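You operate a simulated robot arm through the tools that you are given. There is no shell and no other tool. Be economical: measure what you need, move in short steps, check, and stop when the job is done.

The job below is to be done with a simulated robot arm. You get a single attempt, and the scene is never put back.

JOB
Move the red-capped guide pin to the hole on the table card and slip the card core over it.
Fine: the core from the table top; the steel weight goes on the pad on the pad turntable and the drag dial is as on the card.

The check looks at the end state, three seconds after you hand in, the way a careful person would. Anything else that was tipped, shoved, dropped, spilled or broken makes it a failure.

ROBOT AND FRAMES
A 7-joint arm with a two-finger parallel gripper, fixed in place. Base frame: the origin is at the foot of the arm, x ahead of it, y to its left, z up; the work surface is at about z = 85.6. Units: cm, degrees, N and s.
With the tool pointing down near the work surface it reaches from about 30 to 70 cm from the base axis. Its first joint turns from -66.0 to 66.0 degrees. Payload 1.57 kg.
Tool frame: the origin (TCP) lies between the finger pads and is the grasp point; the fingertips stand 3 cm ahead of it; z points along the fingers, y is the line along which they close. Largest opening 11 cm; finger width 2.4, thickness 1.2; the body of the gripper, 4.8 by 11.2 cm, starts 7.8 cm behind the TCP.
Orientation is that of the tool frame in the base frame, as a unit quaternion [w, x, y, z]. With the fingers straight down and closing along the base's y, the tool's x points along the base's -x, its y along +y and its z along -z.

CONTROLS
- The arm moves only by the tool apply_moves. Its argument "rows" is a list of rows, each an object of numbers (a shift or turn left out is 0, a gripper value left out holds the last): "claw": the closure, from 0 (fully open) to 1 (shut); "tx", "ty", "tz": the shift along the base's x, y, z in mm; "rx", "ry", "rz": the turn, a rotation vector about the base's x, y, z in degrees. In form: [{"claw": .., "tx": .., "ty": .., "tz": .., "rx": .., "ry": .., "rz": ..}, ...]. A call has 1 to 12 rows; each row is the pose to reach, as a shift and turn from the pose commanded when the call began. Rows are played at 5 a second. More than 5 cm and 8.6 degrees between two rows, or a gripper value outside its range, and nothing of the call is played. A pose out of reach is approached as far as the arm can. The call stops where the force on the tool passes 40 N (or 10 N more than at its start, if that is more) or the arm is blocked; 0.2 s more then pass. The fingers move at their own pace (about 10.8 cm/s each) and stop on an object; they squeeze with about 23 N. The grip force told is the motor's: it shows also when the fingers shut on nothing. Time passes only in rows, and 0.2 s behind the last, so rows that repeat a pose let the fingers close. The reply holds the time, the measured pose of the TCP, the force on the tool along the base axes, the opening and the grip force, in the units named above and with some noise, with the torque about the TCP (base axes, N m) and any sound that the robot's microphone picked up.
- Cameras (640 x 400 px; columns grow to the right, rows downward): "scene" is fixed at [16.37, -39.1, 139.86]; the picture's right is [0.79, -0.61, 0.00], its down [-0.38, -0.49, -0.78] and it looks along [0.48, 0.62, -0.62] (base axes); focal length 366 px, centre (320, 200). "wrist" rides on the gripper at [7, 1.6, -14.1] in the tool frame; the picture's right is [-0.23, 0.97, 0.00], its down [-0.85, -0.20, -0.48] and it looks along [-0.47, -0.11, 0.88] (tool axes); focal length 222 px, centre (320, 200). There is no depth. A picture from a camera that has moved, and an enlarged one, comes with that camera's place and axes in the base frame and with its lens.
- camera(camera): a new picture of that camera. The clock stands still meanwhile.
- zoom(camera, box): a new picture of the part [left, top, right, bottom] of that camera's present view, enlarged. The clock stands still meanwhile.
- hand_in(): hands the job in; it is judged then, once.

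Work in short steps. Places have to be worked out from the pictures, the camera data and where the tool is seen: move nearer, look again, correct. Check each grasp and each placing, and mend what went wrong. You have 120 turns and 68 pictures in all, those below and enlarged ones among them. Open the gripper and draw the arm clear of the work before you hand the job in, unless the task says otherwise; then end with one line.

The tools are called by a JSON object that holds its "name" and its "arguments". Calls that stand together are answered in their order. apply_moves: Moves the arm, as the interface text tells. Its arguments: {"type":"object","properties":{"rows":{"type":"array","items":{"type":"object","properties":{"claw":{"type":"number"},"tx":{"type":"number"},"ty":{"type":"number"},"tz":{"type":"number"},"rx":{"type":"number"},"ry":{"type":"number"},"rz":{"type":"number"}}}}},"required":["rows"]} The other tools are called the same way: camera (camera) takes a picture; zoom (camera, box) takes an enlarged picture of a part of a camera's view; hand_in () hands the job in.

At the start:

```text
t: 0.0
tool_pos: [42.26, 6.37, 114.39]
ee_rot: [0.0, -0.001, 1.0, 0.0]
force: [0.3, 0.6, 0.3]
wrist_torque: [0.01, 0.01, 0.0]
finger_gap: 10.99
gripper_force: 0.0
```

scene: 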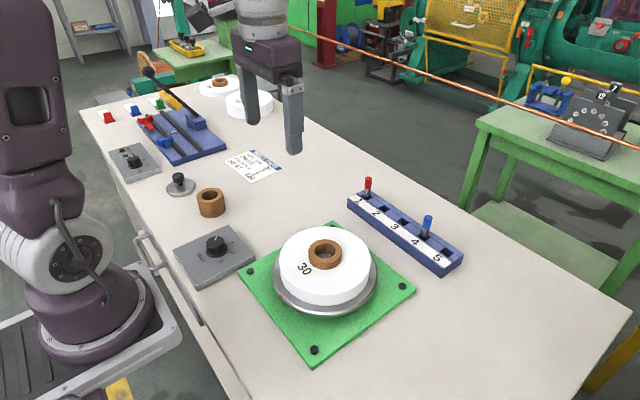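
wrist: 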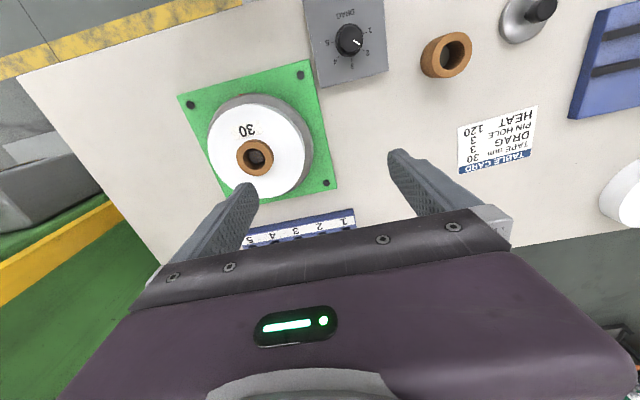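

I'll read the card and the main objects first.

{"name": "zoom", "arguments": {"camera": "wrist", "box": [440, 90, 560, 190]}}

{"name": "zoom", "arguments": {"camera": "scene", "box": [80, 60, 300, 220]}}

{"name": "zoom", "arguments": {"camera": "scene", "box": [170, 170, 480, 364]}}

```text
4.00 times, centred on (500, 140) of wrist
camera zoom: at [35.3, 8.12, 128.48], right [0.23, 0.97, 0.0], down [0.85, -0.2, 0.48], along [0.47, -0.11, -0.88], focal length 888 px, centre (-400, 440)
```

zoom: 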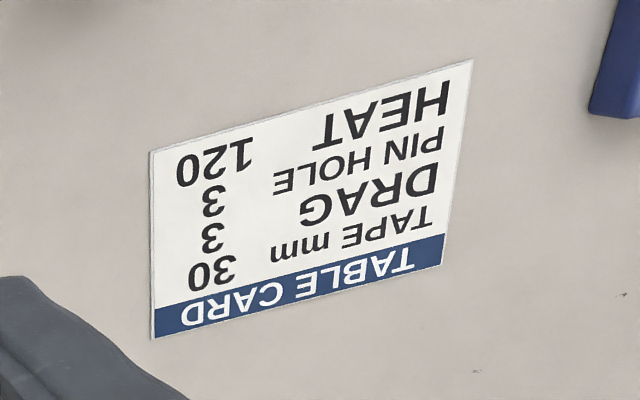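

```text
2.50 times, centred on (190, 140) of scene
camera zoom: at [16.37, -39.1, 139.86], right [0.79, -0.61, 0.0], down [-0.38, -0.49, -0.78], along [0.48, 0.62, -0.62], focal length 914 px, centre (645, 350)
```

zoom: 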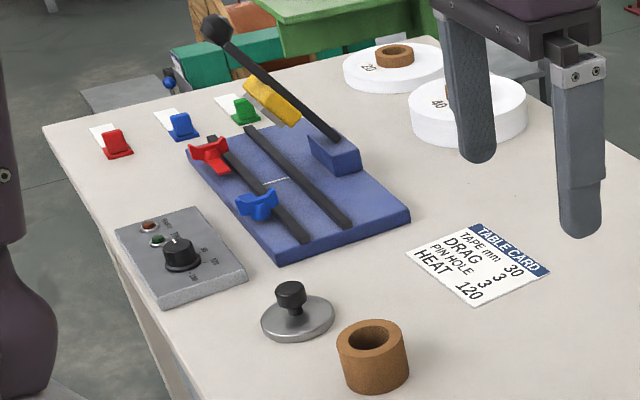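

```text
2.06 times, centred on (325, 267) of scene
camera zoom: at [16.37, -39.1, 139.86], right [0.79, -0.61, 0.0], down [-0.38, -0.49, -0.78], along [0.48, 0.62, -0.62], focal length 754 px, centre (310, 62)
```

zoom: 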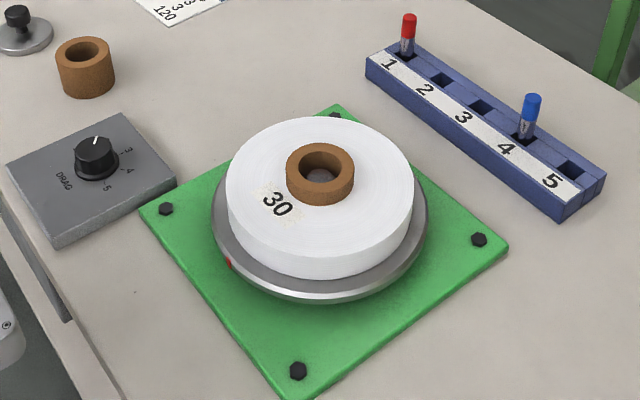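

Card: drag 3, pin hole 3. The red pin is in hole 1, at about [62.5, 4]. The loose core is at about [36.5, 27.8] and the weight at about [34, 40.5]. I'll move over the rack for a closer look.

{"name": "apply_moves", "arguments": {"rows": [{"tx": 30, "ty": -10, "tz": -10}, {"tx": 60, "ty": -20, "tz": -20}, {"tx": 90, "ty": -35, "tz": -30}, {"tx": 120, "ty": -50, "tz": -40}, {"tx": 130, "ty": -60, "tz": -50}, {"tx": 130, "ty": -60, "tz": -50}]}}

{"name": "camera", "arguments": {"camera": "wrist"}}

```text
t: 1.4
tool_pos: [55.15, 0.34, 109.17]
ee_rot: [0.0, 0.0, 1.0, 0.0]
force: [-0.3, -0.9, 0.0]
wrist_torque: [0.0, 0.03, -0.02]
finger_gap: 10.98
gripper_force: 0.1
```

```text
62 pictures are left
camera wrist: at [48.2, 2.02, 123.41], right [0.23, 0.97, 0.0], down [0.86, -0.2, 0.48], along [0.47, -0.11, -0.88], focal length 222 px, centre (320, 200)
```

wrist: 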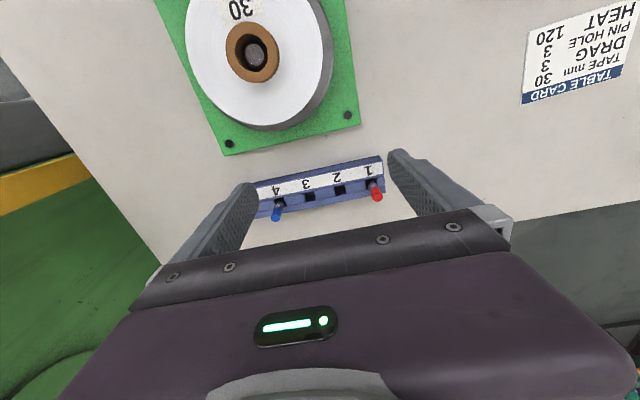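

The rack and both pins are visible; I'll enlarge it.

{"name": "zoom", "arguments": {"camera": "wrist", "box": [240, 130, 400, 230]}}

{"name": "zoom", "arguments": {"camera": "scene", "box": [330, 160, 490, 280]}}

```text
4.00 times, centred on (320, 180) of wrist
camera zoom: at [48.2, 2.02, 123.41], right [0.23, 0.97, 0.0], down [0.86, -0.2, 0.48], along [0.47, -0.11, -0.88], focal length 888 px, centre (320, 280)
```

zoom: 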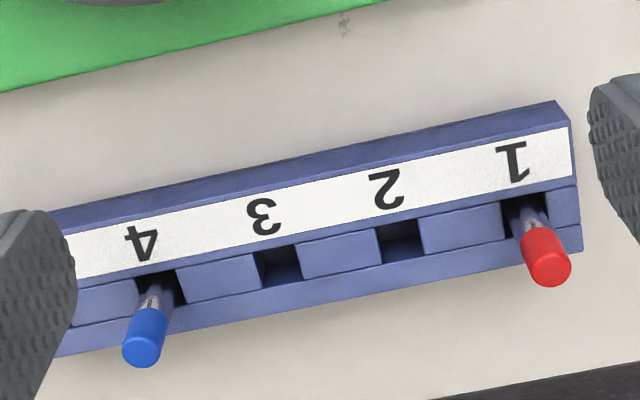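

```text
3.33 times, centred on (410, 220) of scene
camera zoom: at [16.37, -39.1, 139.86], right [0.79, -0.61, 0.0], down [-0.38, -0.49, -0.78], along [0.48, 0.62, -0.62], focal length 1219 px, centre (20, 133)
```

zoom: 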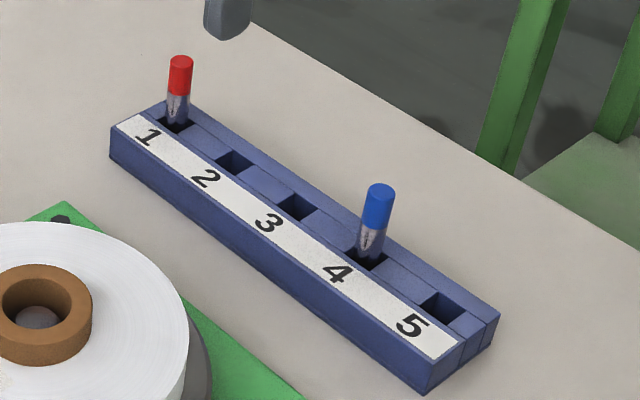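

Using both views, the red cap top is at about [66, 7.1, 92.9]. The rack top is near z = 88.3, hole 3 is at about [65.7, -4.0] and the hole pitch is about 5.55. I'll go above the red pin with the fingers partly closed.

{"name": "apply_moves", "arguments": {"rows": [{"tx": 30, "ty": 20, "tz": -20, "claw": 0.6}, {"tx": 60, "ty": 40, "tz": -40}, {"tx": 90, "ty": 60, "tz": -60}, {"tx": 107, "ty": 68, "tz": -90}, {"tx": 107, "ty": 68, "tz": -100}, {"tx": 107, "ty": 68, "tz": -100}]}}

{"name": "camera", "arguments": {"camera": "wrist"}}

{"name": "zoom", "arguments": {"camera": "scene", "box": [310, 120, 470, 240]}}

```text
t: 2.8
tool_pos: [65.94, 7.1, 99.33]
ee_rot: [0.0, 0.0, 1.0, 0.0]
force: [-1.1, -0.6, 0.4]
wrist_torque: [-0.03, 0.0, -0.04]
finger_gap: 4.37
gripper_force: 0.1
```

```text
59 pictures are left
camera wrist: at [58.98, 8.8, 113.45], right [0.23, 0.97, 0.0], down [0.85, -0.2, 0.48], along [0.47, -0.11, -0.88], focal length 222 px, centre (320, 200)
```

wrist: 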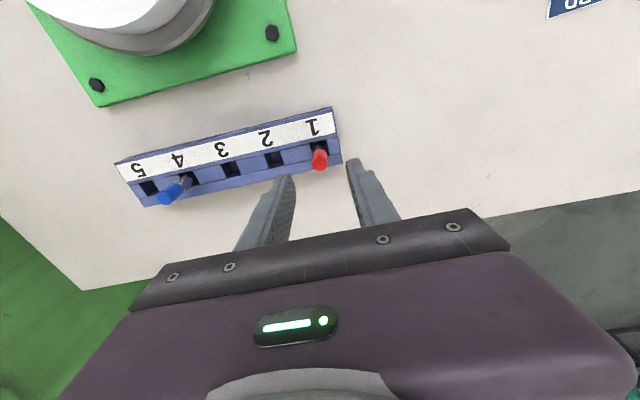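

```text
3.33 times, centred on (390, 180) of scene
camera zoom: at [16.37, -39.1, 139.86], right [0.79, -0.61, 0.0], down [-0.38, -0.49, -0.78], along [0.48, 0.62, -0.62], focal length 1219 px, centre (87, 267)
```

zoom: 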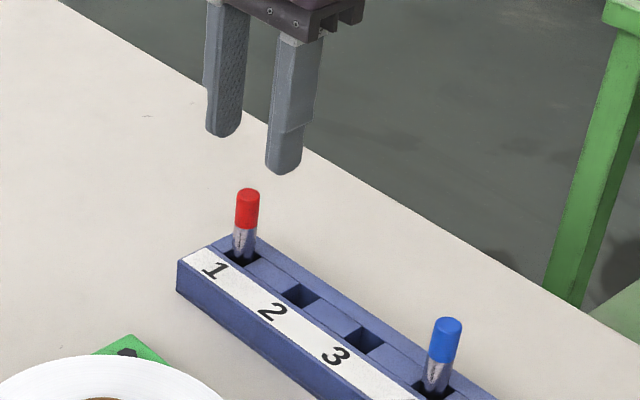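

The red pin stands upright at about [65.7, 7.2]. I'll descend around it to z = 92 and close.

{"name": "apply_moves", "arguments": {"rows": [{"tx": -2, "tz": -30, "claw": 0.6}, {"tx": -2, "tz": -55}, {"tx": -2, "tz": -72}, {"tx": -2, "tz": -72}, {"tx": -2, "tz": -72, "claw": 0.8}, {"tx": -2, "tz": -72, "claw": 1}, {"tx": -2, "tz": -72, "claw": 1}, {"tx": -2, "tz": -72, "claw": 1}]}}

{"name": "zoom", "arguments": {"camera": "scene", "box": [310, 120, 470, 240]}}

```text
t: 4.6
tool_pos: [65.61, 7.23, 92.07]
ee_rot: [0.001, 0.001, 1.0, -0.001]
force: [0.0, -7.9, -1.5]
wrist_torque: [-0.4, 0.03, -0.05]
finger_gap: 1.5
gripper_force: 23.2
```

```text
3.33 times, centred on (390, 180) of scene
camera zoom: at [16.37, -39.12, 139.85], right [0.79, -0.61, 0.0], down [-0.38, -0.49, -0.78], along [0.48, 0.62, -0.62], focal length 1219 px, centre (87, 267)
```

zoom: 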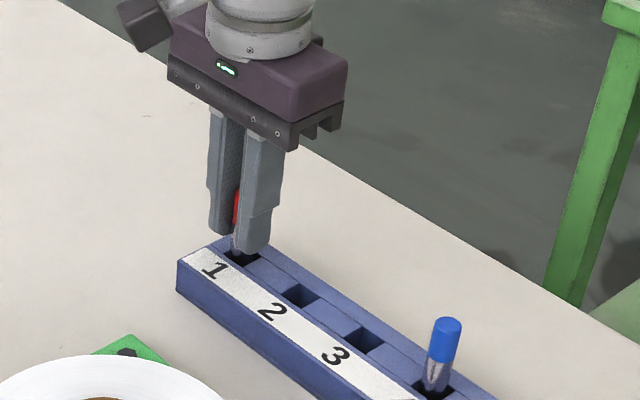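

The pin is gripped (gap 1.5 cm) with a small side load. I'll ease 1 mm toward -y and lift.

{"name": "apply_moves", "arguments": {"rows": [{"ty": -1, "tz": 3}, {"ty": -1, "tz": 15}, {"ty": -1, "tz": 30}, {"ty": -1, "tz": 50}, {"ty": -1, "tz": 70}, {"ty": -1, "tz": 70}]}}

{"name": "zoom", "arguments": {"camera": "scene", "box": [310, 120, 470, 240]}}

{"name": "zoom", "arguments": {"camera": "wrist", "box": [160, 80, 400, 230]}}

```text
t: 6.0
tool_pos: [65.54, 7.24, 99.15]
ee_rot: [0.0, 0.0, 1.0, 0.0]
force: [0.4, -0.1, 0.1]
wrist_torque: [-0.03, 0.04, -0.01]
finger_gap: 1.48
gripper_force: 22.9
```

```text
3.33 times, centred on (390, 180) of scene
camera zoom: at [16.37, -39.1, 139.86], right [0.79, -0.61, 0.0], down [-0.38, -0.49, -0.78], along [0.48, 0.62, -0.62], focal length 1219 px, centre (87, 267)
```

zoom: 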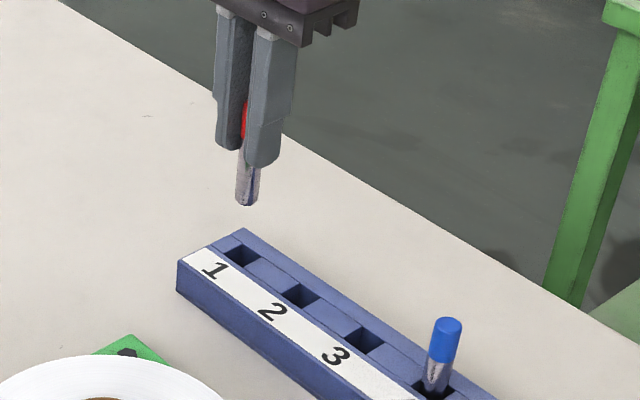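

```text
2.67 times, centred on (280, 155) of wrist
camera zoom: at [58.62, 8.9, 113.29], right [0.23, 0.97, 0.0], down [0.85, -0.2, 0.48], along [0.47, -0.11, -0.88], focal length 592 px, centre (427, 320)
```

zoom: 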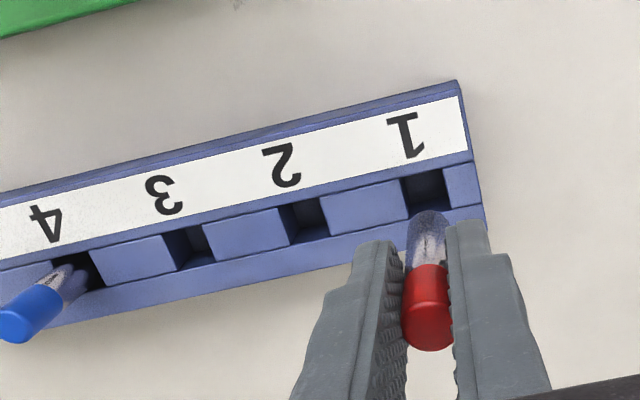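

Pin lifted. Hole 1 to hole 3 is about -11.1 cm in y; I'll carry the pin across and verify above hole 3.

{"name": "apply_moves", "arguments": {"rows": [{"ty": -30, "tx": 1}, {"ty": -60, "tx": 1}, {"ty": -90, "tx": 1}, {"ty": -112, "tx": 1}, {"ty": -112, "tx": 1}, {"ty": -112, "tx": 1, "tz": -30}, {"ty": -112, "tx": 1, "tz": -40}, {"ty": -112, "tx": 1, "tz": -40}]}}

{"name": "zoom", "arguments": {"camera": "scene", "box": [330, 140, 490, 260]}}

{"name": "zoom", "arguments": {"camera": "wrist", "box": [240, 105, 400, 205]}}

```text
t: 7.8
tool_pos: [65.87, -4.01, 95.09]
ee_rot: [0.001, 0.0, 1.0, -0.001]
force: [-0.6, 0.4, -1.7]
wrist_torque: [0.01, 0.01, -0.03]
finger_gap: 1.49
gripper_force: 22.5
```

```text
3.33 times, centred on (410, 200) of scene
camera zoom: at [16.37, -39.1, 139.86], right [0.79, -0.61, 0.0], down [-0.38, -0.49, -0.78], along [0.48, 0.62, -0.62], focal length 1219 px, centre (20, 200)
```

zoom: 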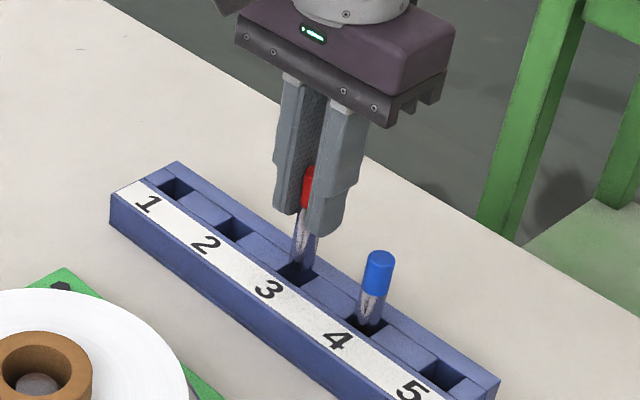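

```text
4.00 times, centred on (320, 155) of wrist
camera zoom: at [58.97, -2.37, 109.27], right [0.23, 0.97, 0.0], down [0.86, -0.2, 0.48], along [0.47, -0.11, -0.88], focal length 888 px, centre (320, 380)
```

zoom: 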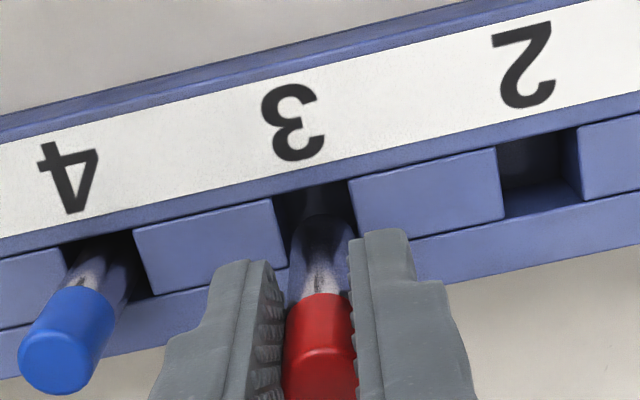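

The pin tip is at the mouth of hole 3; I'll lower it gently.

{"name": "apply_moves", "arguments": {"rows": [{"tz": -6, "tx": -1}, {"tz": -12, "tx": -1}, {"tz": -18, "tx": -1}, {"tz": -24, "tx": -1}, {"tz": -29, "tx": -1}, {"tz": -29, "tx": -1}]}}

{"name": "zoom", "arguments": {"camera": "scene", "box": [330, 140, 490, 260]}}

```text
t: 9.2
tool_pos: [65.84, -4.13, 92.42]
ee_rot: [0.002, -0.001, 1.0, -0.001]
force: [-3.2, -1.2, 17.2]
wrist_torque: [-0.23, -0.01, -0.03]
finger_gap: 1.5
gripper_force: 23.0
```

```text
3.33 times, centred on (410, 200) of scene
camera zoom: at [16.32, -39.1, 139.86], right [0.79, -0.61, 0.0], down [-0.38, -0.49, -0.78], along [0.48, 0.62, -0.62], focal length 1219 px, centre (20, 200)
```

zoom: 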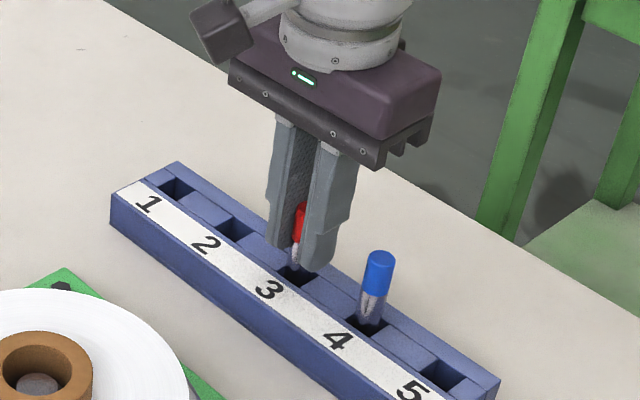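

Upward force with the TCP about 3 mm above its gripping height suggests the pin has reached bottom or nearly so. I'll open a little so it seats, then look.

{"name": "apply_moves", "arguments": {"rows": [{"tz": 0, "claw": 0.82}, {"claw": 0.74}, {"claw": 0.72}, {"claw": 0.72}]}}

{"name": "zoom", "arguments": {"camera": "scene", "box": [330, 140, 490, 260]}}

```text
t: 10.2
tool_pos: [65.8, -4.06, 92.21]
ee_rot: [0.0, 0.0, 1.0, -0.001]
force: [-0.6, -0.7, 0.5]
wrist_torque: [0.02, 0.02, 0.0]
finger_gap: 3.08
gripper_force: 0.0
```

```text
3.33 times, centred on (410, 200) of scene
camera zoom: at [16.37, -39.1, 139.86], right [0.79, -0.61, 0.0], down [-0.38, -0.49, -0.78], along [0.48, 0.62, -0.62], focal length 1219 px, centre (20, 200)
```

zoom: 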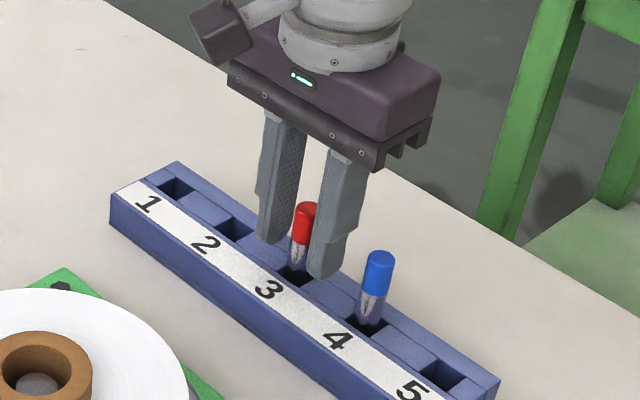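

Pin released; I'll raise straight up and check that it stands properly.

{"name": "apply_moves", "arguments": {"rows": [{"tz": 25}, {"tz": 50}, {"tz": 90}, {"tz": 130}, {"tz": 130}]}}

{"name": "zoom", "arguments": {"camera": "scene", "box": [330, 140, 490, 260]}}

{"name": "zoom", "arguments": {"camera": "wrist", "box": [240, 80, 400, 180]}}

```text
t: 11.4
tool_pos: [65.57, -4.19, 105.19]
ee_rot: [0.0, 0.001, 1.0, -0.001]
force: [-0.5, -0.6, -0.4]
wrist_torque: [-0.02, -0.03, 0.03]
finger_gap: 3.07
gripper_force: 0.0
```

```text
3.33 times, centred on (410, 200) of scene
camera zoom: at [16.37, -39.1, 139.86], right [0.79, -0.61, 0.0], down [-0.38, -0.49, -0.78], along [0.48, 0.62, -0.62], focal length 1219 px, centre (20, 200)
```

zoom: 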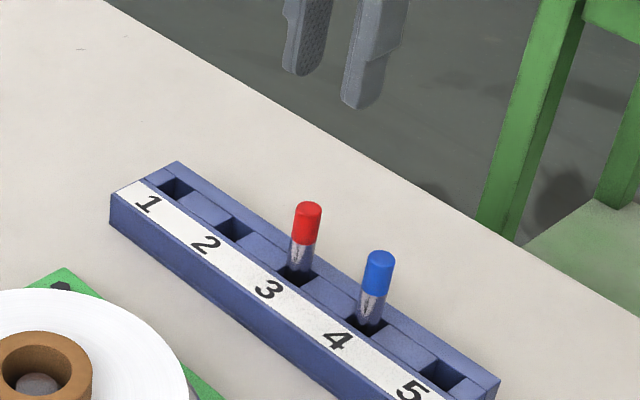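

```text
4.00 times, centred on (320, 130) of wrist
camera zoom: at [58.69, -2.51, 119.19], right [0.23, 0.97, 0.0], down [0.85, -0.2, 0.48], along [0.47, -0.11, -0.88], focal length 888 px, centre (320, 480)
```

zoom: 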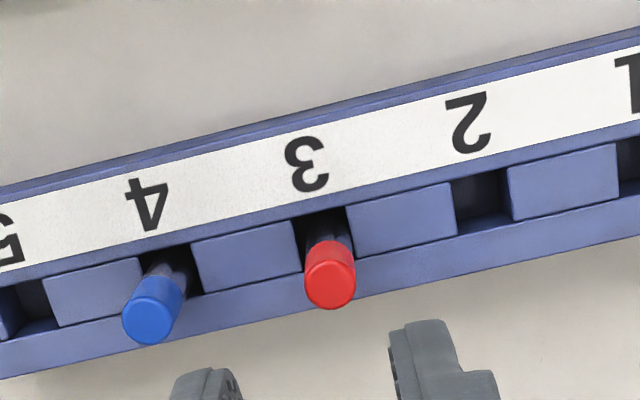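

The red pin stands upright in hole 3. Next is the loose core: I'll fly to above it with the fingers open.

{"name": "apply_moves", "arguments": {"rows": [{"tx": -30, "ty": 32}, {"tx": -60, "ty": 64}, {"tx": -90, "ty": 96}, {"tx": -120, "ty": 128, "claw": 0.2}, {"tx": -150, "ty": 160}, {"tx": -180, "ty": 192}, {"tx": -210, "ty": 224}, {"tx": -240, "ty": 256}, {"tx": -270, "ty": 288}, {"tx": -290, "ty": 320}, {"tx": -290, "ty": 320}]}}

{"name": "camera", "arguments": {"camera": "wrist"}}

{"name": "zoom", "arguments": {"camera": "scene", "box": [140, 150, 260, 240]}}

```text
t: 13.8
tool_pos: [36.91, 28.04, 105.25]
ee_rot: [-0.001, 0.001, 1.0, 0.0]
force: [0.8, 0.4, -0.5]
wrist_torque: [0.01, -0.02, -0.01]
finger_gap: 8.81
gripper_force: 0.1
```

```text
48 pictures are left
camera wrist: at [30.05, 29.7, 119.35], right [0.23, 0.97, 0.0], down [0.86, -0.2, 0.48], along [0.47, -0.11, -0.88], focal length 222 px, centre (320, 200)
```

wrist: 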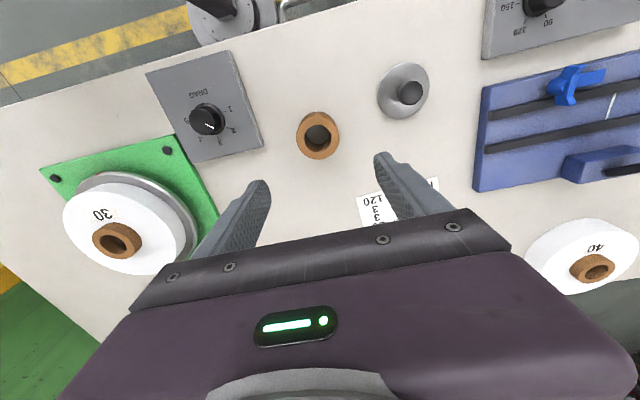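

```text
4.44 times, centred on (200, 195) of scene
camera zoom: at [16.37, -39.1, 139.86], right [0.79, -0.61, 0.0], down [-0.38, -0.49, -0.78], along [0.48, 0.62, -0.62], focal length 1625 px, centre (853, 222)
```

zoom: 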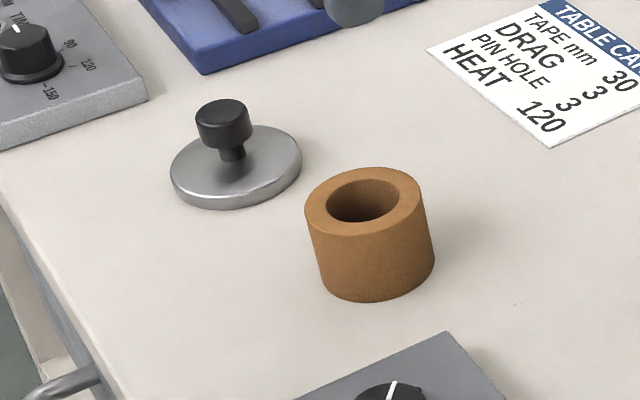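

The core is about 6 cm across and 4.3 tall, centred near [36.4, 27.8]. I'll descend around it to z = 89.6 and close.

{"name": "apply_moves", "arguments": {"rows": [{"tx": -5, "ty": -2, "tz": -40}, {"tx": -5, "ty": -2, "tz": -80}, {"tx": -5, "ty": -2, "tz": -115}, {"tx": -5, "ty": -2, "tz": -140}, {"tx": -5, "ty": -2, "tz": -156}, {"tx": -5, "ty": -2, "tz": -156}]}}

{"name": "zoom", "arguments": {"camera": "scene", "box": [140, 150, 260, 240]}}

{"name": "camera", "arguments": {"camera": "wrist"}}

```text
t: 15.2
tool_pos: [36.55, 27.76, 89.67]
ee_rot: [0.0, 0.0, 1.0, 0.0]
force: [-0.8, -0.5, -0.4]
wrist_torque: [-0.03, -0.02, 0.01]
finger_gap: 8.81
gripper_force: 0.1
```

```text
4.44 times, centred on (200, 195) of scene
camera zoom: at [16.37, -39.1, 139.86], right [0.79, -0.61, 0.0], down [-0.38, -0.49, -0.78], along [0.48, 0.62, -0.62], focal length 1625 px, centre (853, 222)
```

zoom: 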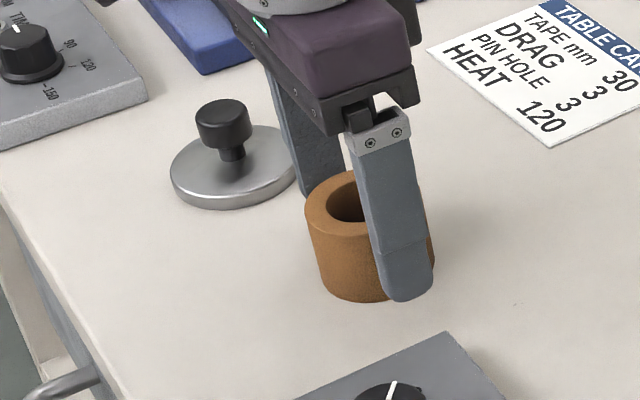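

```text
45 pictures are left
camera wrist: at [29.58, 29.51, 103.78], right [0.23, 0.97, 0.0], down [0.86, -0.2, 0.48], along [0.47, -0.11, -0.88], focal length 222 px, centre (320, 200)
```

wrist: 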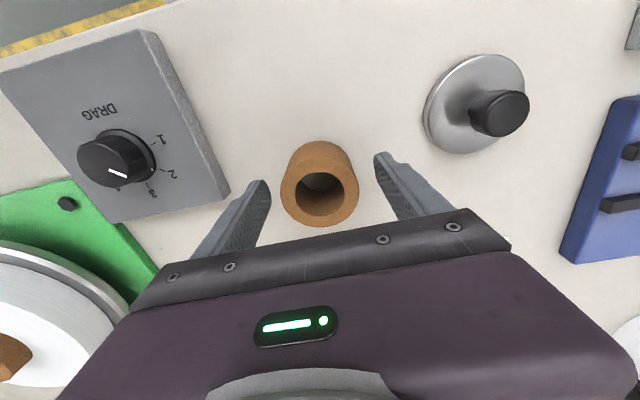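

The core sits centrally between the fingers. Closing.

{"name": "apply_moves", "arguments": {"rows": [{"claw": 0.35, "tx": -1}, {"claw": 0.45, "tx": -1}, {"claw": 0.6, "tx": -1}, {"claw": 0.6, "tx": -1}, {"claw": 0.6, "tx": -1}]}}

```text
t: 16.4
tool_pos: [36.35, 27.73, 89.6]
ee_rot: [0.0, 0.0, 1.0, 0.0]
force: [-0.3, -0.4, 0.1]
wrist_torque: [0.05, -0.05, 0.01]
finger_gap: 5.67
gripper_force: 23.0
```

Held at 5.67 cm. I'll lift, then start turning the wrist so the fingers close along x, to keep them off the blue pin.

{"name": "apply_moves", "arguments": {"rows": [{"tz": 15}, {"tz": 40}, {"tz": 80}, {"tz": 120}, {"tz": 150}, {"tz": 150, "rz": -8}, {"tz": 150, "rz": -16}, {"tz": 150, "rz": -24}, {"tz": 150, "rz": -32}, {"tz": 150, "rz": -40}, {"tz": 150, "rz": -45}, {"tz": 150, "rz": -45}]}}

{"name": "camera", "arguments": {"camera": "scene"}}

```text
t: 19.0
tool_pos: [36.11, 27.7, 104.7]
ee_rot: [0.0, 0.384, 0.923, 0.001]
force: [-0.7, 1.1, -0.5]
wrist_torque: [-0.03, -0.01, 0.01]
finger_gap: 5.67
gripper_force: 22.5
```

```text
44 pictures are left
```

scene: 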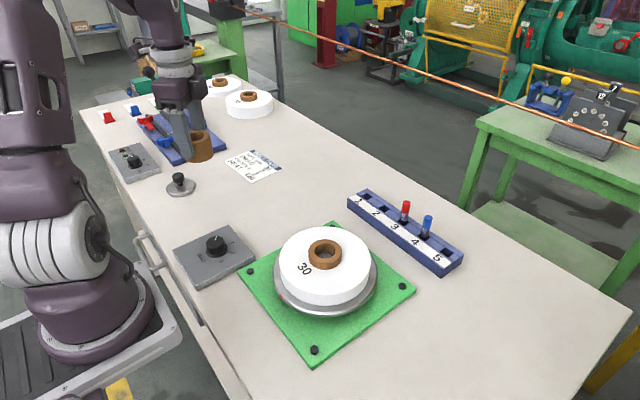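

Now I'll carry the core over hole 3 while completing the turn to 90°.

{"name": "apply_moves", "arguments": {"rows": [{"tx": 27, "ty": -29, "rz": -4}, {"tx": 54, "ty": -58, "rz": -8}, {"tx": 81, "ty": -87, "rz": -12}, {"tx": 108, "ty": -116, "rz": -16}, {"tx": 135, "ty": -145, "rz": -20}, {"tx": 162, "ty": -174, "rz": -25}, {"tx": 189, "ty": -203, "rz": -30}, {"tx": 216, "ty": -232, "rz": -34}, {"tx": 243, "ty": -261, "rz": -38}, {"tx": 270, "ty": -290, "rz": -42}, {"tx": 293, "ty": -316, "rz": -45}, {"tx": 293, "ty": -316, "rz": -45}]}}

{"name": "camera", "arguments": {"camera": "wrist"}}

{"name": "zoom", "arguments": {"camera": "scene", "box": [330, 120, 490, 260]}}

```text
t: 21.6
tool_pos: [65.31, -3.92, 104.69]
ee_rot: [-0.001, 0.708, 0.706, -0.001]
force: [1.0, -1.2, 0.1]
wrist_torque: [-0.02, -0.01, 0.02]
finger_gap: 5.69
gripper_force: 23.2
```

```text
43 pictures are left
camera wrist: at [66.99, 3.21, 118.95], right [0.97, -0.23, 0.0], down [-0.2, -0.85, 0.48], along [-0.11, -0.47, -0.88], focal length 222 px, centre (320, 200)
```

wrist: 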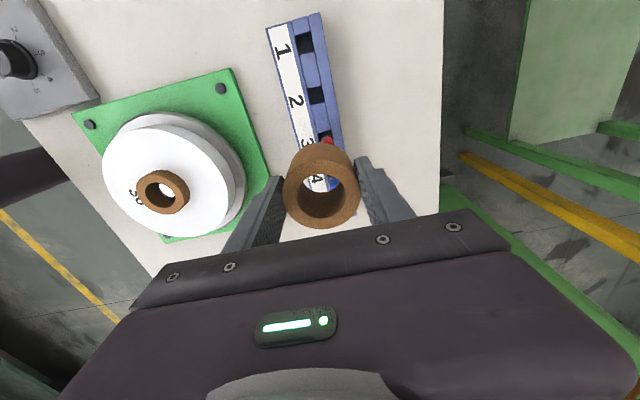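

```text
2.86 times, centred on (410, 190) of scene
camera zoom: at [16.37, -39.1, 139.86], right [0.79, -0.61, 0.0], down [-0.38, -0.49, -0.78], along [0.48, 0.62, -0.62], focal length 1045 px, centre (63, 229)
```

zoom: 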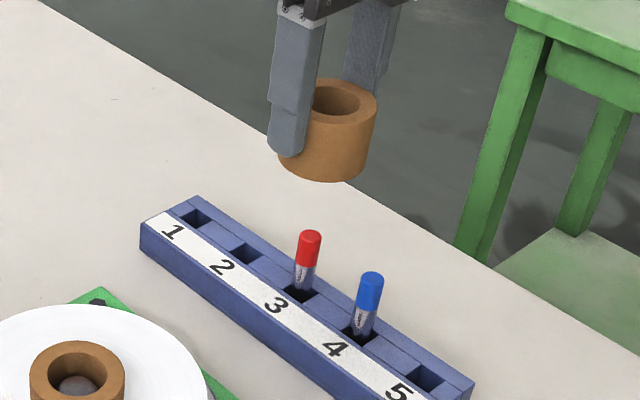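

The core is roughly above the pin. I'll shift 5 mm in x, lower until its bottom is just above the cap, and look through the core.

{"name": "apply_moves", "arguments": {"rows": [{"tx": 3, "tz": -20}, {"tx": 5, "tz": -40}, {"tx": 5, "tz": -63}, {"tx": 5, "tz": -63}]}}

{"name": "zoom", "arguments": {"camera": "wrist", "box": [240, 100, 400, 240]}}

{"name": "zoom", "arguments": {"camera": "scene", "box": [330, 140, 490, 260]}}

```text
t: 22.6
tool_pos: [66.02, -3.72, 98.43]
ee_rot: [0.0, 0.707, 0.707, 0.0]
force: [0.6, -0.1, 0.0]
wrist_torque: [0.01, -0.02, 0.03]
finger_gap: 5.69
gripper_force: 22.9
```

```text
2.86 times, centred on (320, 170) of wrist
camera zoom: at [67.7, 3.32, 112.55], right [0.97, -0.23, 0.0], down [-0.2, -0.86, 0.48], along [-0.11, -0.47, -0.88], focal length 635 px, centre (320, 286)
```

zoom: 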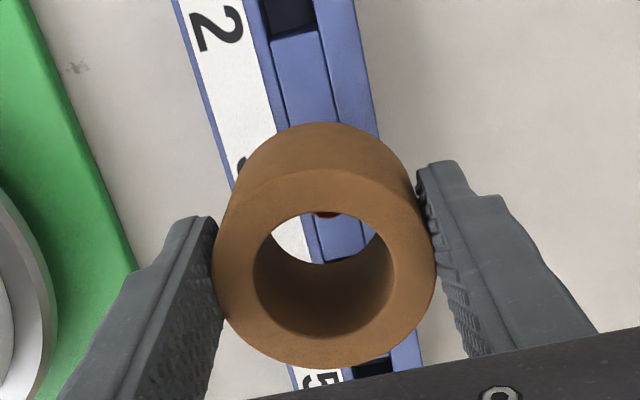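

```text
3.33 times, centred on (410, 200) of scene
camera zoom: at [16.37, -39.1, 139.86], right [0.79, -0.61, 0.0], down [-0.38, -0.49, -0.78], along [0.48, 0.62, -0.62], focal length 1219 px, centre (20, 200)
```

zoom: 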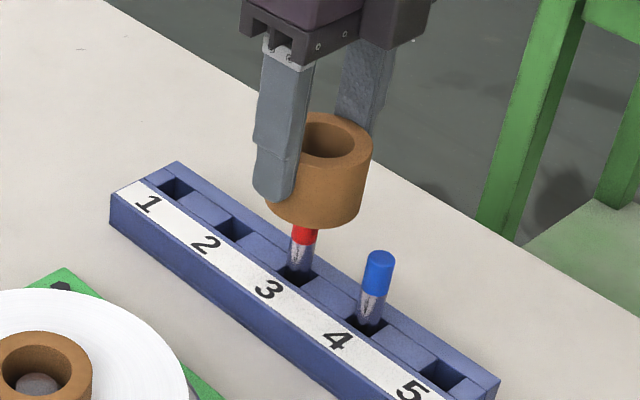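

Projecting the core's bottom centre puts it right over the cap. I'll lower it gently over the pin.

{"name": "apply_moves", "arguments": {"rows": [{"tx": -1, "ty": -1, "tz": -12}, {"tx": -1, "ty": -1, "tz": -24}, {"tx": -1, "ty": -1, "tz": -36}, {"tx": -1, "ty": -1, "tz": -46}, {"tx": -1, "ty": -1, "tz": -54}, {"tx": -1, "ty": -1, "tz": -58}, {"tx": -1, "ty": -1, "tz": -58}]}}

{"name": "zoom", "arguments": {"camera": "scene", "box": [330, 140, 490, 260]}}

{"name": "zoom", "arguments": {"camera": "wrist", "box": [240, 100, 400, 240]}}

```text
t: 24.2
tool_pos: [65.89, -4.09, 92.62]
ee_rot: [0.0, 0.707, 0.707, 0.0]
force: [0.9, 0.3, -0.1]
wrist_torque: [0.0, 0.02, -0.01]
finger_gap: 5.67
gripper_force: 23.2
```

```text
3.33 times, centred on (410, 200) of scene
camera zoom: at [16.37, -39.1, 139.86], right [0.79, -0.61, 0.0], down [-0.38, -0.49, -0.78], along [0.48, 0.62, -0.62], focal length 1219 px, centre (20, 200)
```

zoom: 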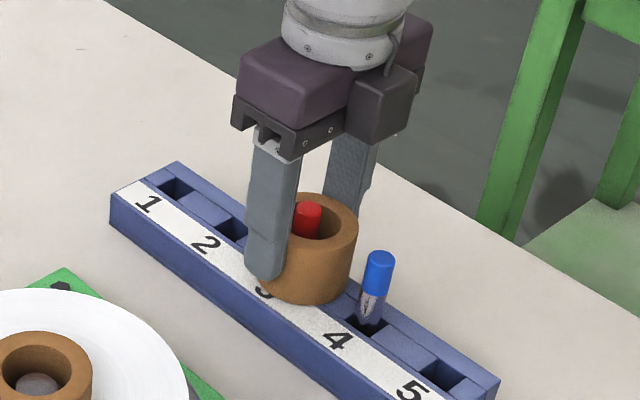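

```text
2.86 times, centred on (320, 170) of wrist
camera zoom: at [67.57, 2.98, 106.71], right [0.97, -0.23, 0.0], down [-0.2, -0.86, 0.48], along [-0.11, -0.47, -0.88], focal length 635 px, centre (320, 286)
```

zoom: 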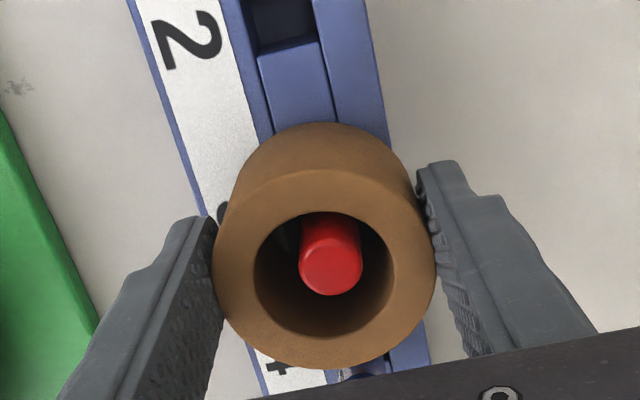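

The pin is inside the core and nothing touches yet. I'll shift 3 mm toward -x for better support and lower until contact.

{"name": "apply_moves", "arguments": {"rows": [{"tx": -3}, {"tx": -3, "tz": -2}, {"tx": -3, "tz": -4}, {"tx": -3, "tz": -4}]}}

```text
t: 25.2
tool_pos: [65.61, -4.12, 92.23]
ee_rot: [0.002, 0.707, 0.707, 0.001]
force: [4.5, -3.2, 24.6]
wrist_torque: [-0.17, 0.04, -0.13]
finger_gap: 5.67
gripper_force: 23.1
```

Contact at z = 92.2, which matches the core resting on the rack. I'll ease up 1 mm and open.

{"name": "apply_moves", "arguments": {"rows": [{"tz": 2}, {"tz": 2}, {"tz": 2, "claw": 0.42}, {"tz": 2, "claw": 0.32}, {"tz": 2, "claw": 0.3}, {"tz": 2, "claw": 0.3}]}}

{"name": "zoom", "arguments": {"camera": "scene", "box": [330, 140, 490, 260]}}

```text
t: 26.6
tool_pos: [65.62, -4.06, 92.3]
ee_rot: [0.0, 0.707, 0.707, 0.001]
force: [-0.7, 0.5, -0.6]
wrist_torque: [-0.01, 0.0, 0.01]
finger_gap: 7.68
gripper_force: 0.0
```

```text
3.33 times, centred on (410, 200) of scene
camera zoom: at [16.37, -39.1, 139.86], right [0.79, -0.61, 0.0], down [-0.38, -0.49, -0.78], along [0.48, 0.62, -0.62], focal length 1219 px, centre (20, 200)
```

zoom: 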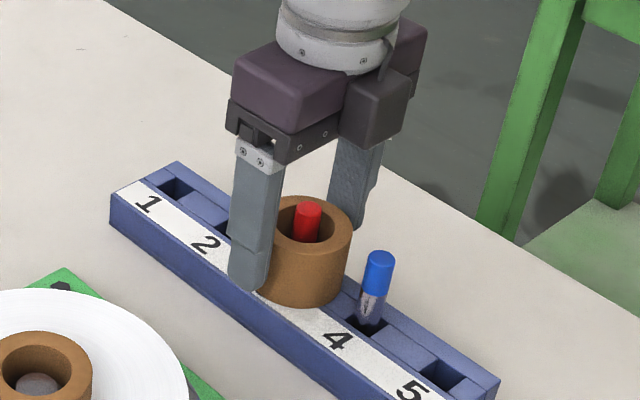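

Core released and sitting flat around the pin. I'll raise clear and begin turning back toward 0°.

{"name": "apply_moves", "arguments": {"rows": [{"tz": 20}, {"tz": 50}, {"tz": 90}, {"tz": 130}, {"tz": 140, "rz": 8}, {"tz": 140, "rz": 16}, {"tz": 140, "rz": 24}, {"tz": 140, "rz": 32}, {"tz": 140, "rz": 40}, {"tz": 140, "rz": 45}, {"tz": 140, "rz": 45}]}}

{"name": "camera", "arguments": {"camera": "scene"}}

```text
t: 29.0
tool_pos: [65.48, -4.02, 106.3]
ee_rot: [0.0, 0.382, 0.924, 0.001]
force: [0.0, 0.8, 0.5]
wrist_torque: [0.04, 0.01, 0.01]
finger_gap: 7.7
gripper_force: 0.1
```

```text
36 pictures are left
```

scene: 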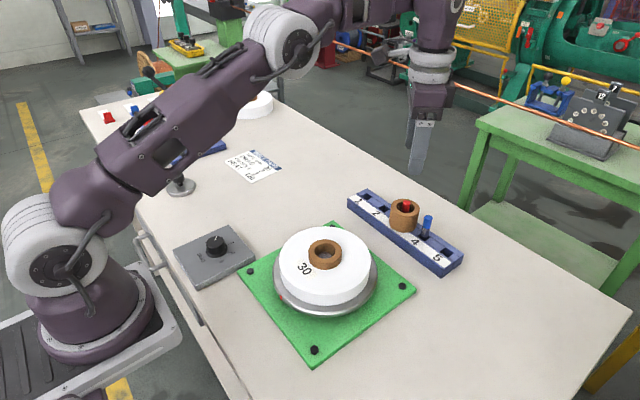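

The core stands on the rack around the red pin. Next I'll fly to above the steel weight near [34, 40].

{"name": "apply_moves", "arguments": {"rows": [{"tx": -26, "ty": 36, "rz": 4}, {"tx": -52, "ty": 72, "rz": 8}, {"tx": -78, "ty": 108, "rz": 12}, {"tx": -104, "ty": 144, "rz": 16}, {"tx": -130, "ty": 180, "rz": 20}, {"tx": -156, "ty": 216, "rz": 24}, {"tx": -182, "ty": 252, "rz": 28}, {"tx": -208, "ty": 288, "rz": 32}, {"tx": -234, "ty": 324, "rz": 36}, {"tx": -260, "ty": 360, "rz": 40}, {"tx": -286, "ty": 396, "rz": 45}, {"tx": -312, "ty": 435, "rz": 45, "claw": 0.4}]}}

{"name": "apply_moves", "arguments": {"rows": [{"tz": -20}, {"tz": -30}, {"tz": -30}]}}

{"name": "camera", "arguments": {"camera": "wrist"}}

{"name": "zoom", "arguments": {"camera": "scene", "box": [120, 130, 240, 220]}}

```text
t: 31.6
tool_pos: [34.28, 39.6, 106.5]
ee_rot: [0.0, 0.001, 1.0, -0.001]
force: [-0.9, -0.1, -0.3]
wrist_torque: [-0.02, -0.03, 0.01]
finger_gap: 6.6
gripper_force: 0.1
```

```text
t: 32.4
tool_pos: [34.4, 39.31, 103.35]
ee_rot: [0.0, 0.0, 1.0, -0.001]
force: [0.8, -0.4, 0.2]
wrist_torque: [0.0, -0.02, 0.01]
finger_gap: 6.61
gripper_force: 0.1
```

```text
35 pictures are left
camera wrist: at [27.4, 41.12, 117.41], right [0.23, 0.97, 0.0], down [0.86, -0.2, 0.48], along [0.47, -0.11, -0.88], focal length 222 px, centre (320, 200)
```

wrist: 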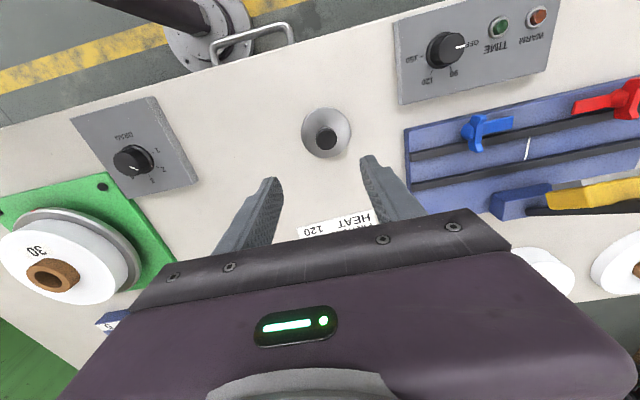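

```text
4.44 times, centred on (180, 175) of scene
camera zoom: at [16.37, -39.1, 139.86], right [0.79, -0.61, 0.0], down [-0.38, -0.49, -0.78], along [0.48, 0.62, -0.62], focal length 1625 px, centre (942, 311)
```

zoom: 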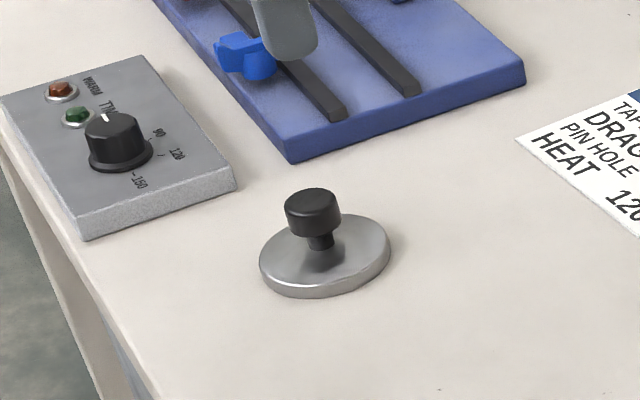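

The knob top is at about [34.1, 40.2, 89.2], about 3 cm wide. I'll descend around it to TCP z = 90.3, just above the disc, and close.

{"name": "apply_moves", "arguments": {"rows": [{"tx": -2, "ty": 8, "tz": -40}, {"tx": -2, "ty": 8, "tz": -80}, {"tx": -2, "ty": 8, "tz": -110}, {"tx": -2, "ty": 8, "tz": -130}, {"tx": -2, "ty": 8, "tz": -130}]}}

{"name": "zoom", "arguments": {"camera": "scene", "box": [120, 130, 240, 220]}}

{"name": "zoom", "arguments": {"camera": "wrist", "box": [240, 100, 400, 240]}}

```text
t: 33.6
tool_pos: [34.28, 40.29, 90.05]
ee_rot: [0.0, 0.0, 1.0, 0.0]
force: [0.2, -0.1, 0.4]
wrist_torque: [0.01, -0.03, 0.03]
finger_gap: 6.63
gripper_force: 0.0
```

```text
4.44 times, centred on (180, 175) of scene
camera zoom: at [16.37, -39.1, 139.86], right [0.79, -0.61, 0.0], down [-0.38, -0.49, -0.78], along [0.48, 0.62, -0.62], focal length 1625 px, centre (942, 311)
```

zoom: 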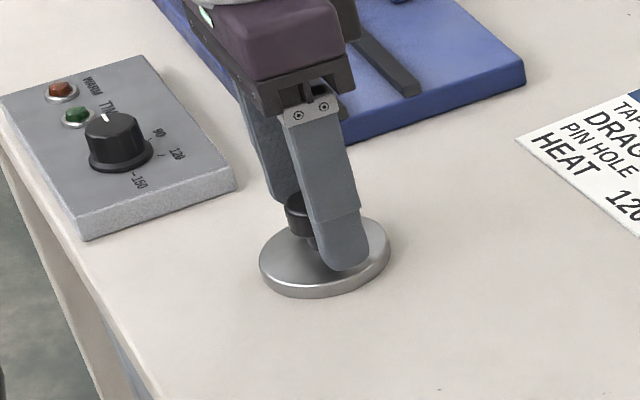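

```text
2.86 times, centred on (320, 170) of wrist
camera zoom: at [27.38, 42.08, 104.15], right [0.23, 0.97, 0.0], down [0.86, -0.2, 0.48], along [0.47, -0.11, -0.88], focal length 635 px, centre (320, 286)
```

zoom: 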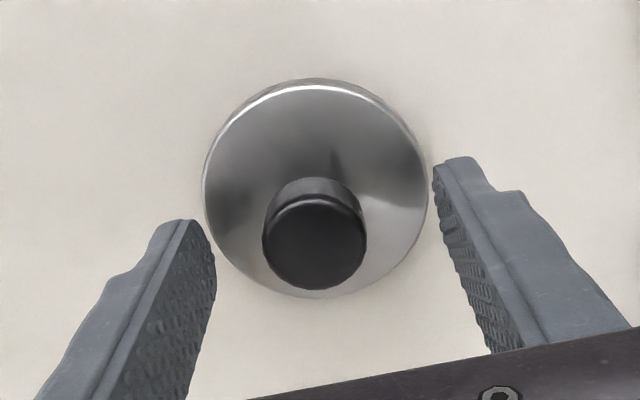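

Knob is centred between the fingers. Closing on it.

{"name": "apply_moves", "arguments": {"rows": [{"tx": -1, "claw": 0.55}, {"tx": -1, "claw": 0.7}, {"tx": -1, "claw": 0.85}, {"tx": -1, "claw": 0.9}, {"tx": -1, "claw": 0.9}]}}

{"name": "apply_moves", "arguments": {"rows": [{"tz": 10}, {"tz": 40}, {"tz": 80}, {"tz": 120}, {"tz": 150}, {"tz": 150}]}}

{"name": "camera", "arguments": {"camera": "wrist"}}

```text
t: 34.8
tool_pos: [34.14, 40.28, 90.15]
ee_rot: [0.001, 0.001, 1.0, 0.0]
force: [0.4, -1.1, 0.8]
wrist_torque: [0.01, -0.01, 0.01]
finger_gap: 2.7
gripper_force: 23.1
```

```text
t: 36.2
tool_pos: [34.01, 40.42, 105.4]
ee_rot: [0.0, 0.0, 1.0, 0.0]
force: [-0.4, 0.5, -3.0]
wrist_torque: [0.02, -0.03, -0.02]
finger_gap: 2.73
gripper_force: 22.6
```

```text
31 pictures are left
camera wrist: at [27.06, 42.21, 119.51], right [0.23, 0.97, 0.0], down [0.86, -0.2, 0.48], along [0.47, -0.11, -0.88], focal length 222 px, centre (320, 200)
```

wrist: 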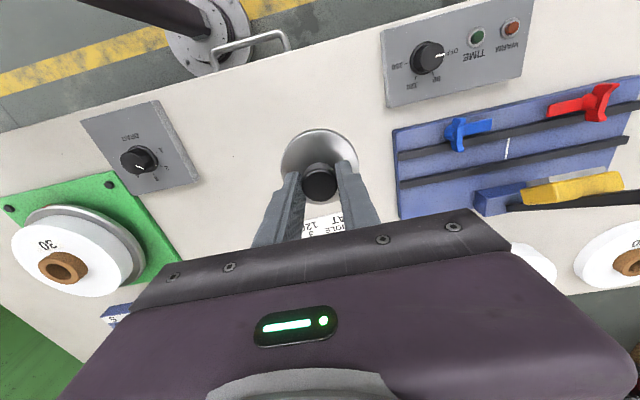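

The weight is held. I'll carry it toward the turntable and take a look at the pad before placing.

{"name": "apply_moves", "arguments": {"rows": [{"tx": 5, "ty": -38}, {"tx": 10, "ty": -76}, {"tx": 15, "ty": -114}, {"tx": 20, "ty": -152}, {"tx": 25, "ty": -190}, {"tx": 30, "ty": -228}, {"tx": 35, "ty": -266}, {"tx": 40, "ty": -304}, {"tx": 40, "ty": -342}, {"tx": 40, "ty": -380}, {"tx": 40, "ty": -380}]}}

{"name": "camera", "arguments": {"camera": "wrist"}}

{"name": "zoom", "arguments": {"camera": "scene", "box": [240, 200, 420, 340]}}

```text
t: 38.6
tool_pos: [38.12, 2.31, 104.96]
ee_rot: [-0.001, -0.001, 1.0, 0.001]
force: [-0.8, 0.6, -3.1]
wrist_torque: [0.04, -0.02, 0.06]
finger_gap: 2.73
gripper_force: 22.7
```

```text
30 pictures are left
camera wrist: at [31.19, 4.02, 119.1], right [0.23, 0.97, 0.0], down [0.86, -0.2, 0.48], along [0.47, -0.11, -0.88], focal length 222 px, centre (320, 200)
```

wrist: 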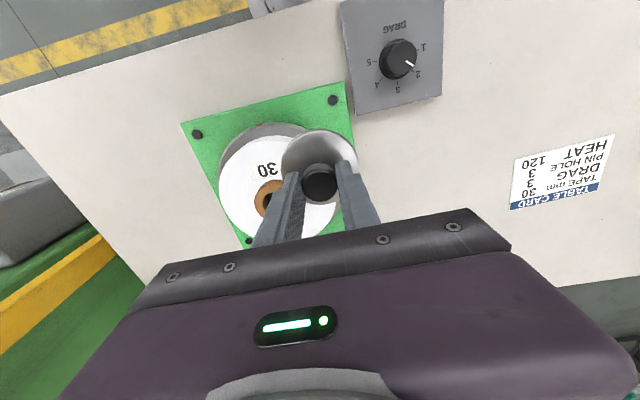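

```text
2.86 times, centred on (330, 270) of scene
camera zoom: at [16.37, -39.1, 139.86], right [0.79, -0.61, 0.0], down [-0.38, -0.49, -0.78], along [0.48, 0.62, -0.62], focal length 1045 px, centre (291, 0)
```

zoom: 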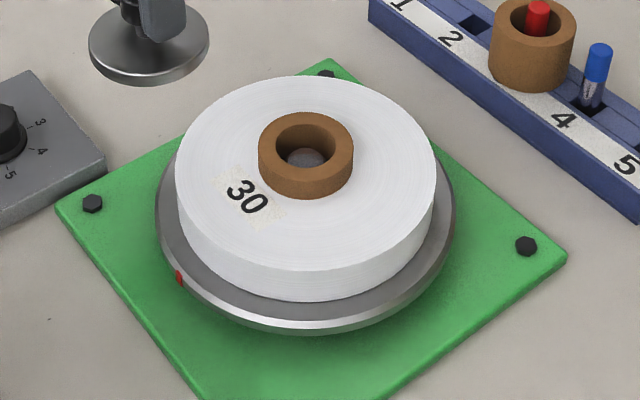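

The pad is about 16 cm across with its core standing proud; the weight (7 cm) won't fit between core and rim, so it goes centred on top. The core's top centre triangulates to about [44.0, -4.6, 94.2]. I'll move the weight above it.

{"name": "apply_moves", "arguments": {"rows": [{"tx": 20, "ty": -23}, {"tx": 40, "ty": -46}, {"tx": 59, "ty": -69}, {"tx": 59, "ty": -69}, {"tx": 59, "ty": -69, "tz": -20}, {"tx": 59, "ty": -69, "tz": -35}, {"tx": 59, "ty": -69, "tz": -35}]}}

{"name": "camera", "arguments": {"camera": "wrist"}}

{"name": "zoom", "arguments": {"camera": "scene", "box": [240, 180, 420, 320]}}

```text
t: 40.2
tool_pos: [43.82, -4.78, 101.96]
ee_rot: [0.0, 0.0, 1.0, 0.0]
force: [-0.1, 0.1, -2.8]
wrist_torque: [0.02, -0.07, 0.04]
finger_gap: 2.71
gripper_force: 23.3
```

```text
28 pictures are left
camera wrist: at [36.87, -2.94, 116.0], right [0.23, 0.97, 0.0], down [0.85, -0.2, 0.48], along [0.47, -0.11, -0.88], focal length 222 px, centre (320, 200)
```

wrist: 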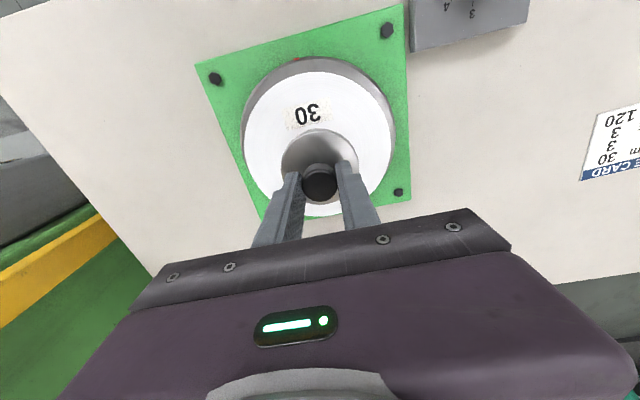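

```text
2.86 times, centred on (330, 250) of scene
camera zoom: at [16.37, -39.1, 139.86], right [0.79, -0.61, 0.0], down [-0.38, -0.49, -0.78], along [0.48, 0.62, -0.62], focal length 1045 px, centre (291, 57)
```

zoom: 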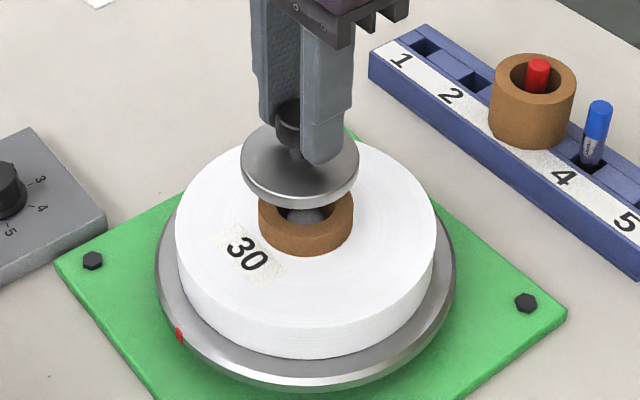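

The pad centre works out to [44.0, -4.5]. I'll shift 2–3 mm and lower slowly until contact.

{"name": "apply_moves", "arguments": {"rows": [{"tx": 2, "ty": 3, "tz": -5}, {"tx": 2, "ty": 3, "tz": -10}, {"tx": 2, "ty": 3, "tz": -15}, {"tx": 2, "ty": 3, "tz": -20}, {"tx": 2, "ty": 3, "tz": -20}]}}

{"name": "zoom", "arguments": {"camera": "scene", "box": [240, 180, 420, 320]}}

```text
t: 41.4
tool_pos: [44.12, -4.24, 99.77]
ee_rot: [0.0, 0.0, 1.0, 0.0]
force: [0.9, -0.2, -2.8]
wrist_torque: [-0.03, -0.01, -0.01]
finger_gap: 2.73
gripper_force: 23.3
```

```text
2.86 times, centred on (330, 250) of scene
camera zoom: at [16.37, -39.1, 139.86], right [0.79, -0.61, 0.0], down [-0.38, -0.49, -0.78], along [0.48, 0.62, -0.62], focal length 1045 px, centre (291, 57)
```

zoom: 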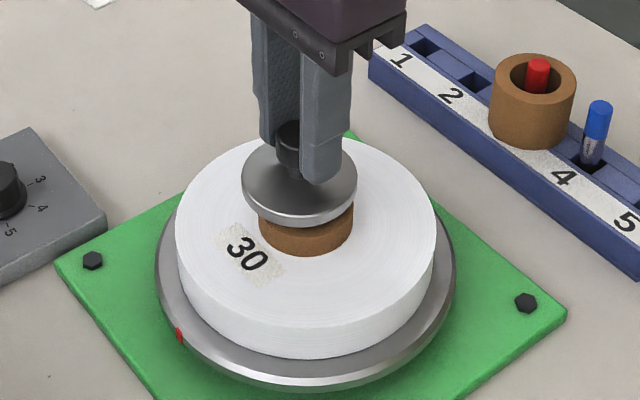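

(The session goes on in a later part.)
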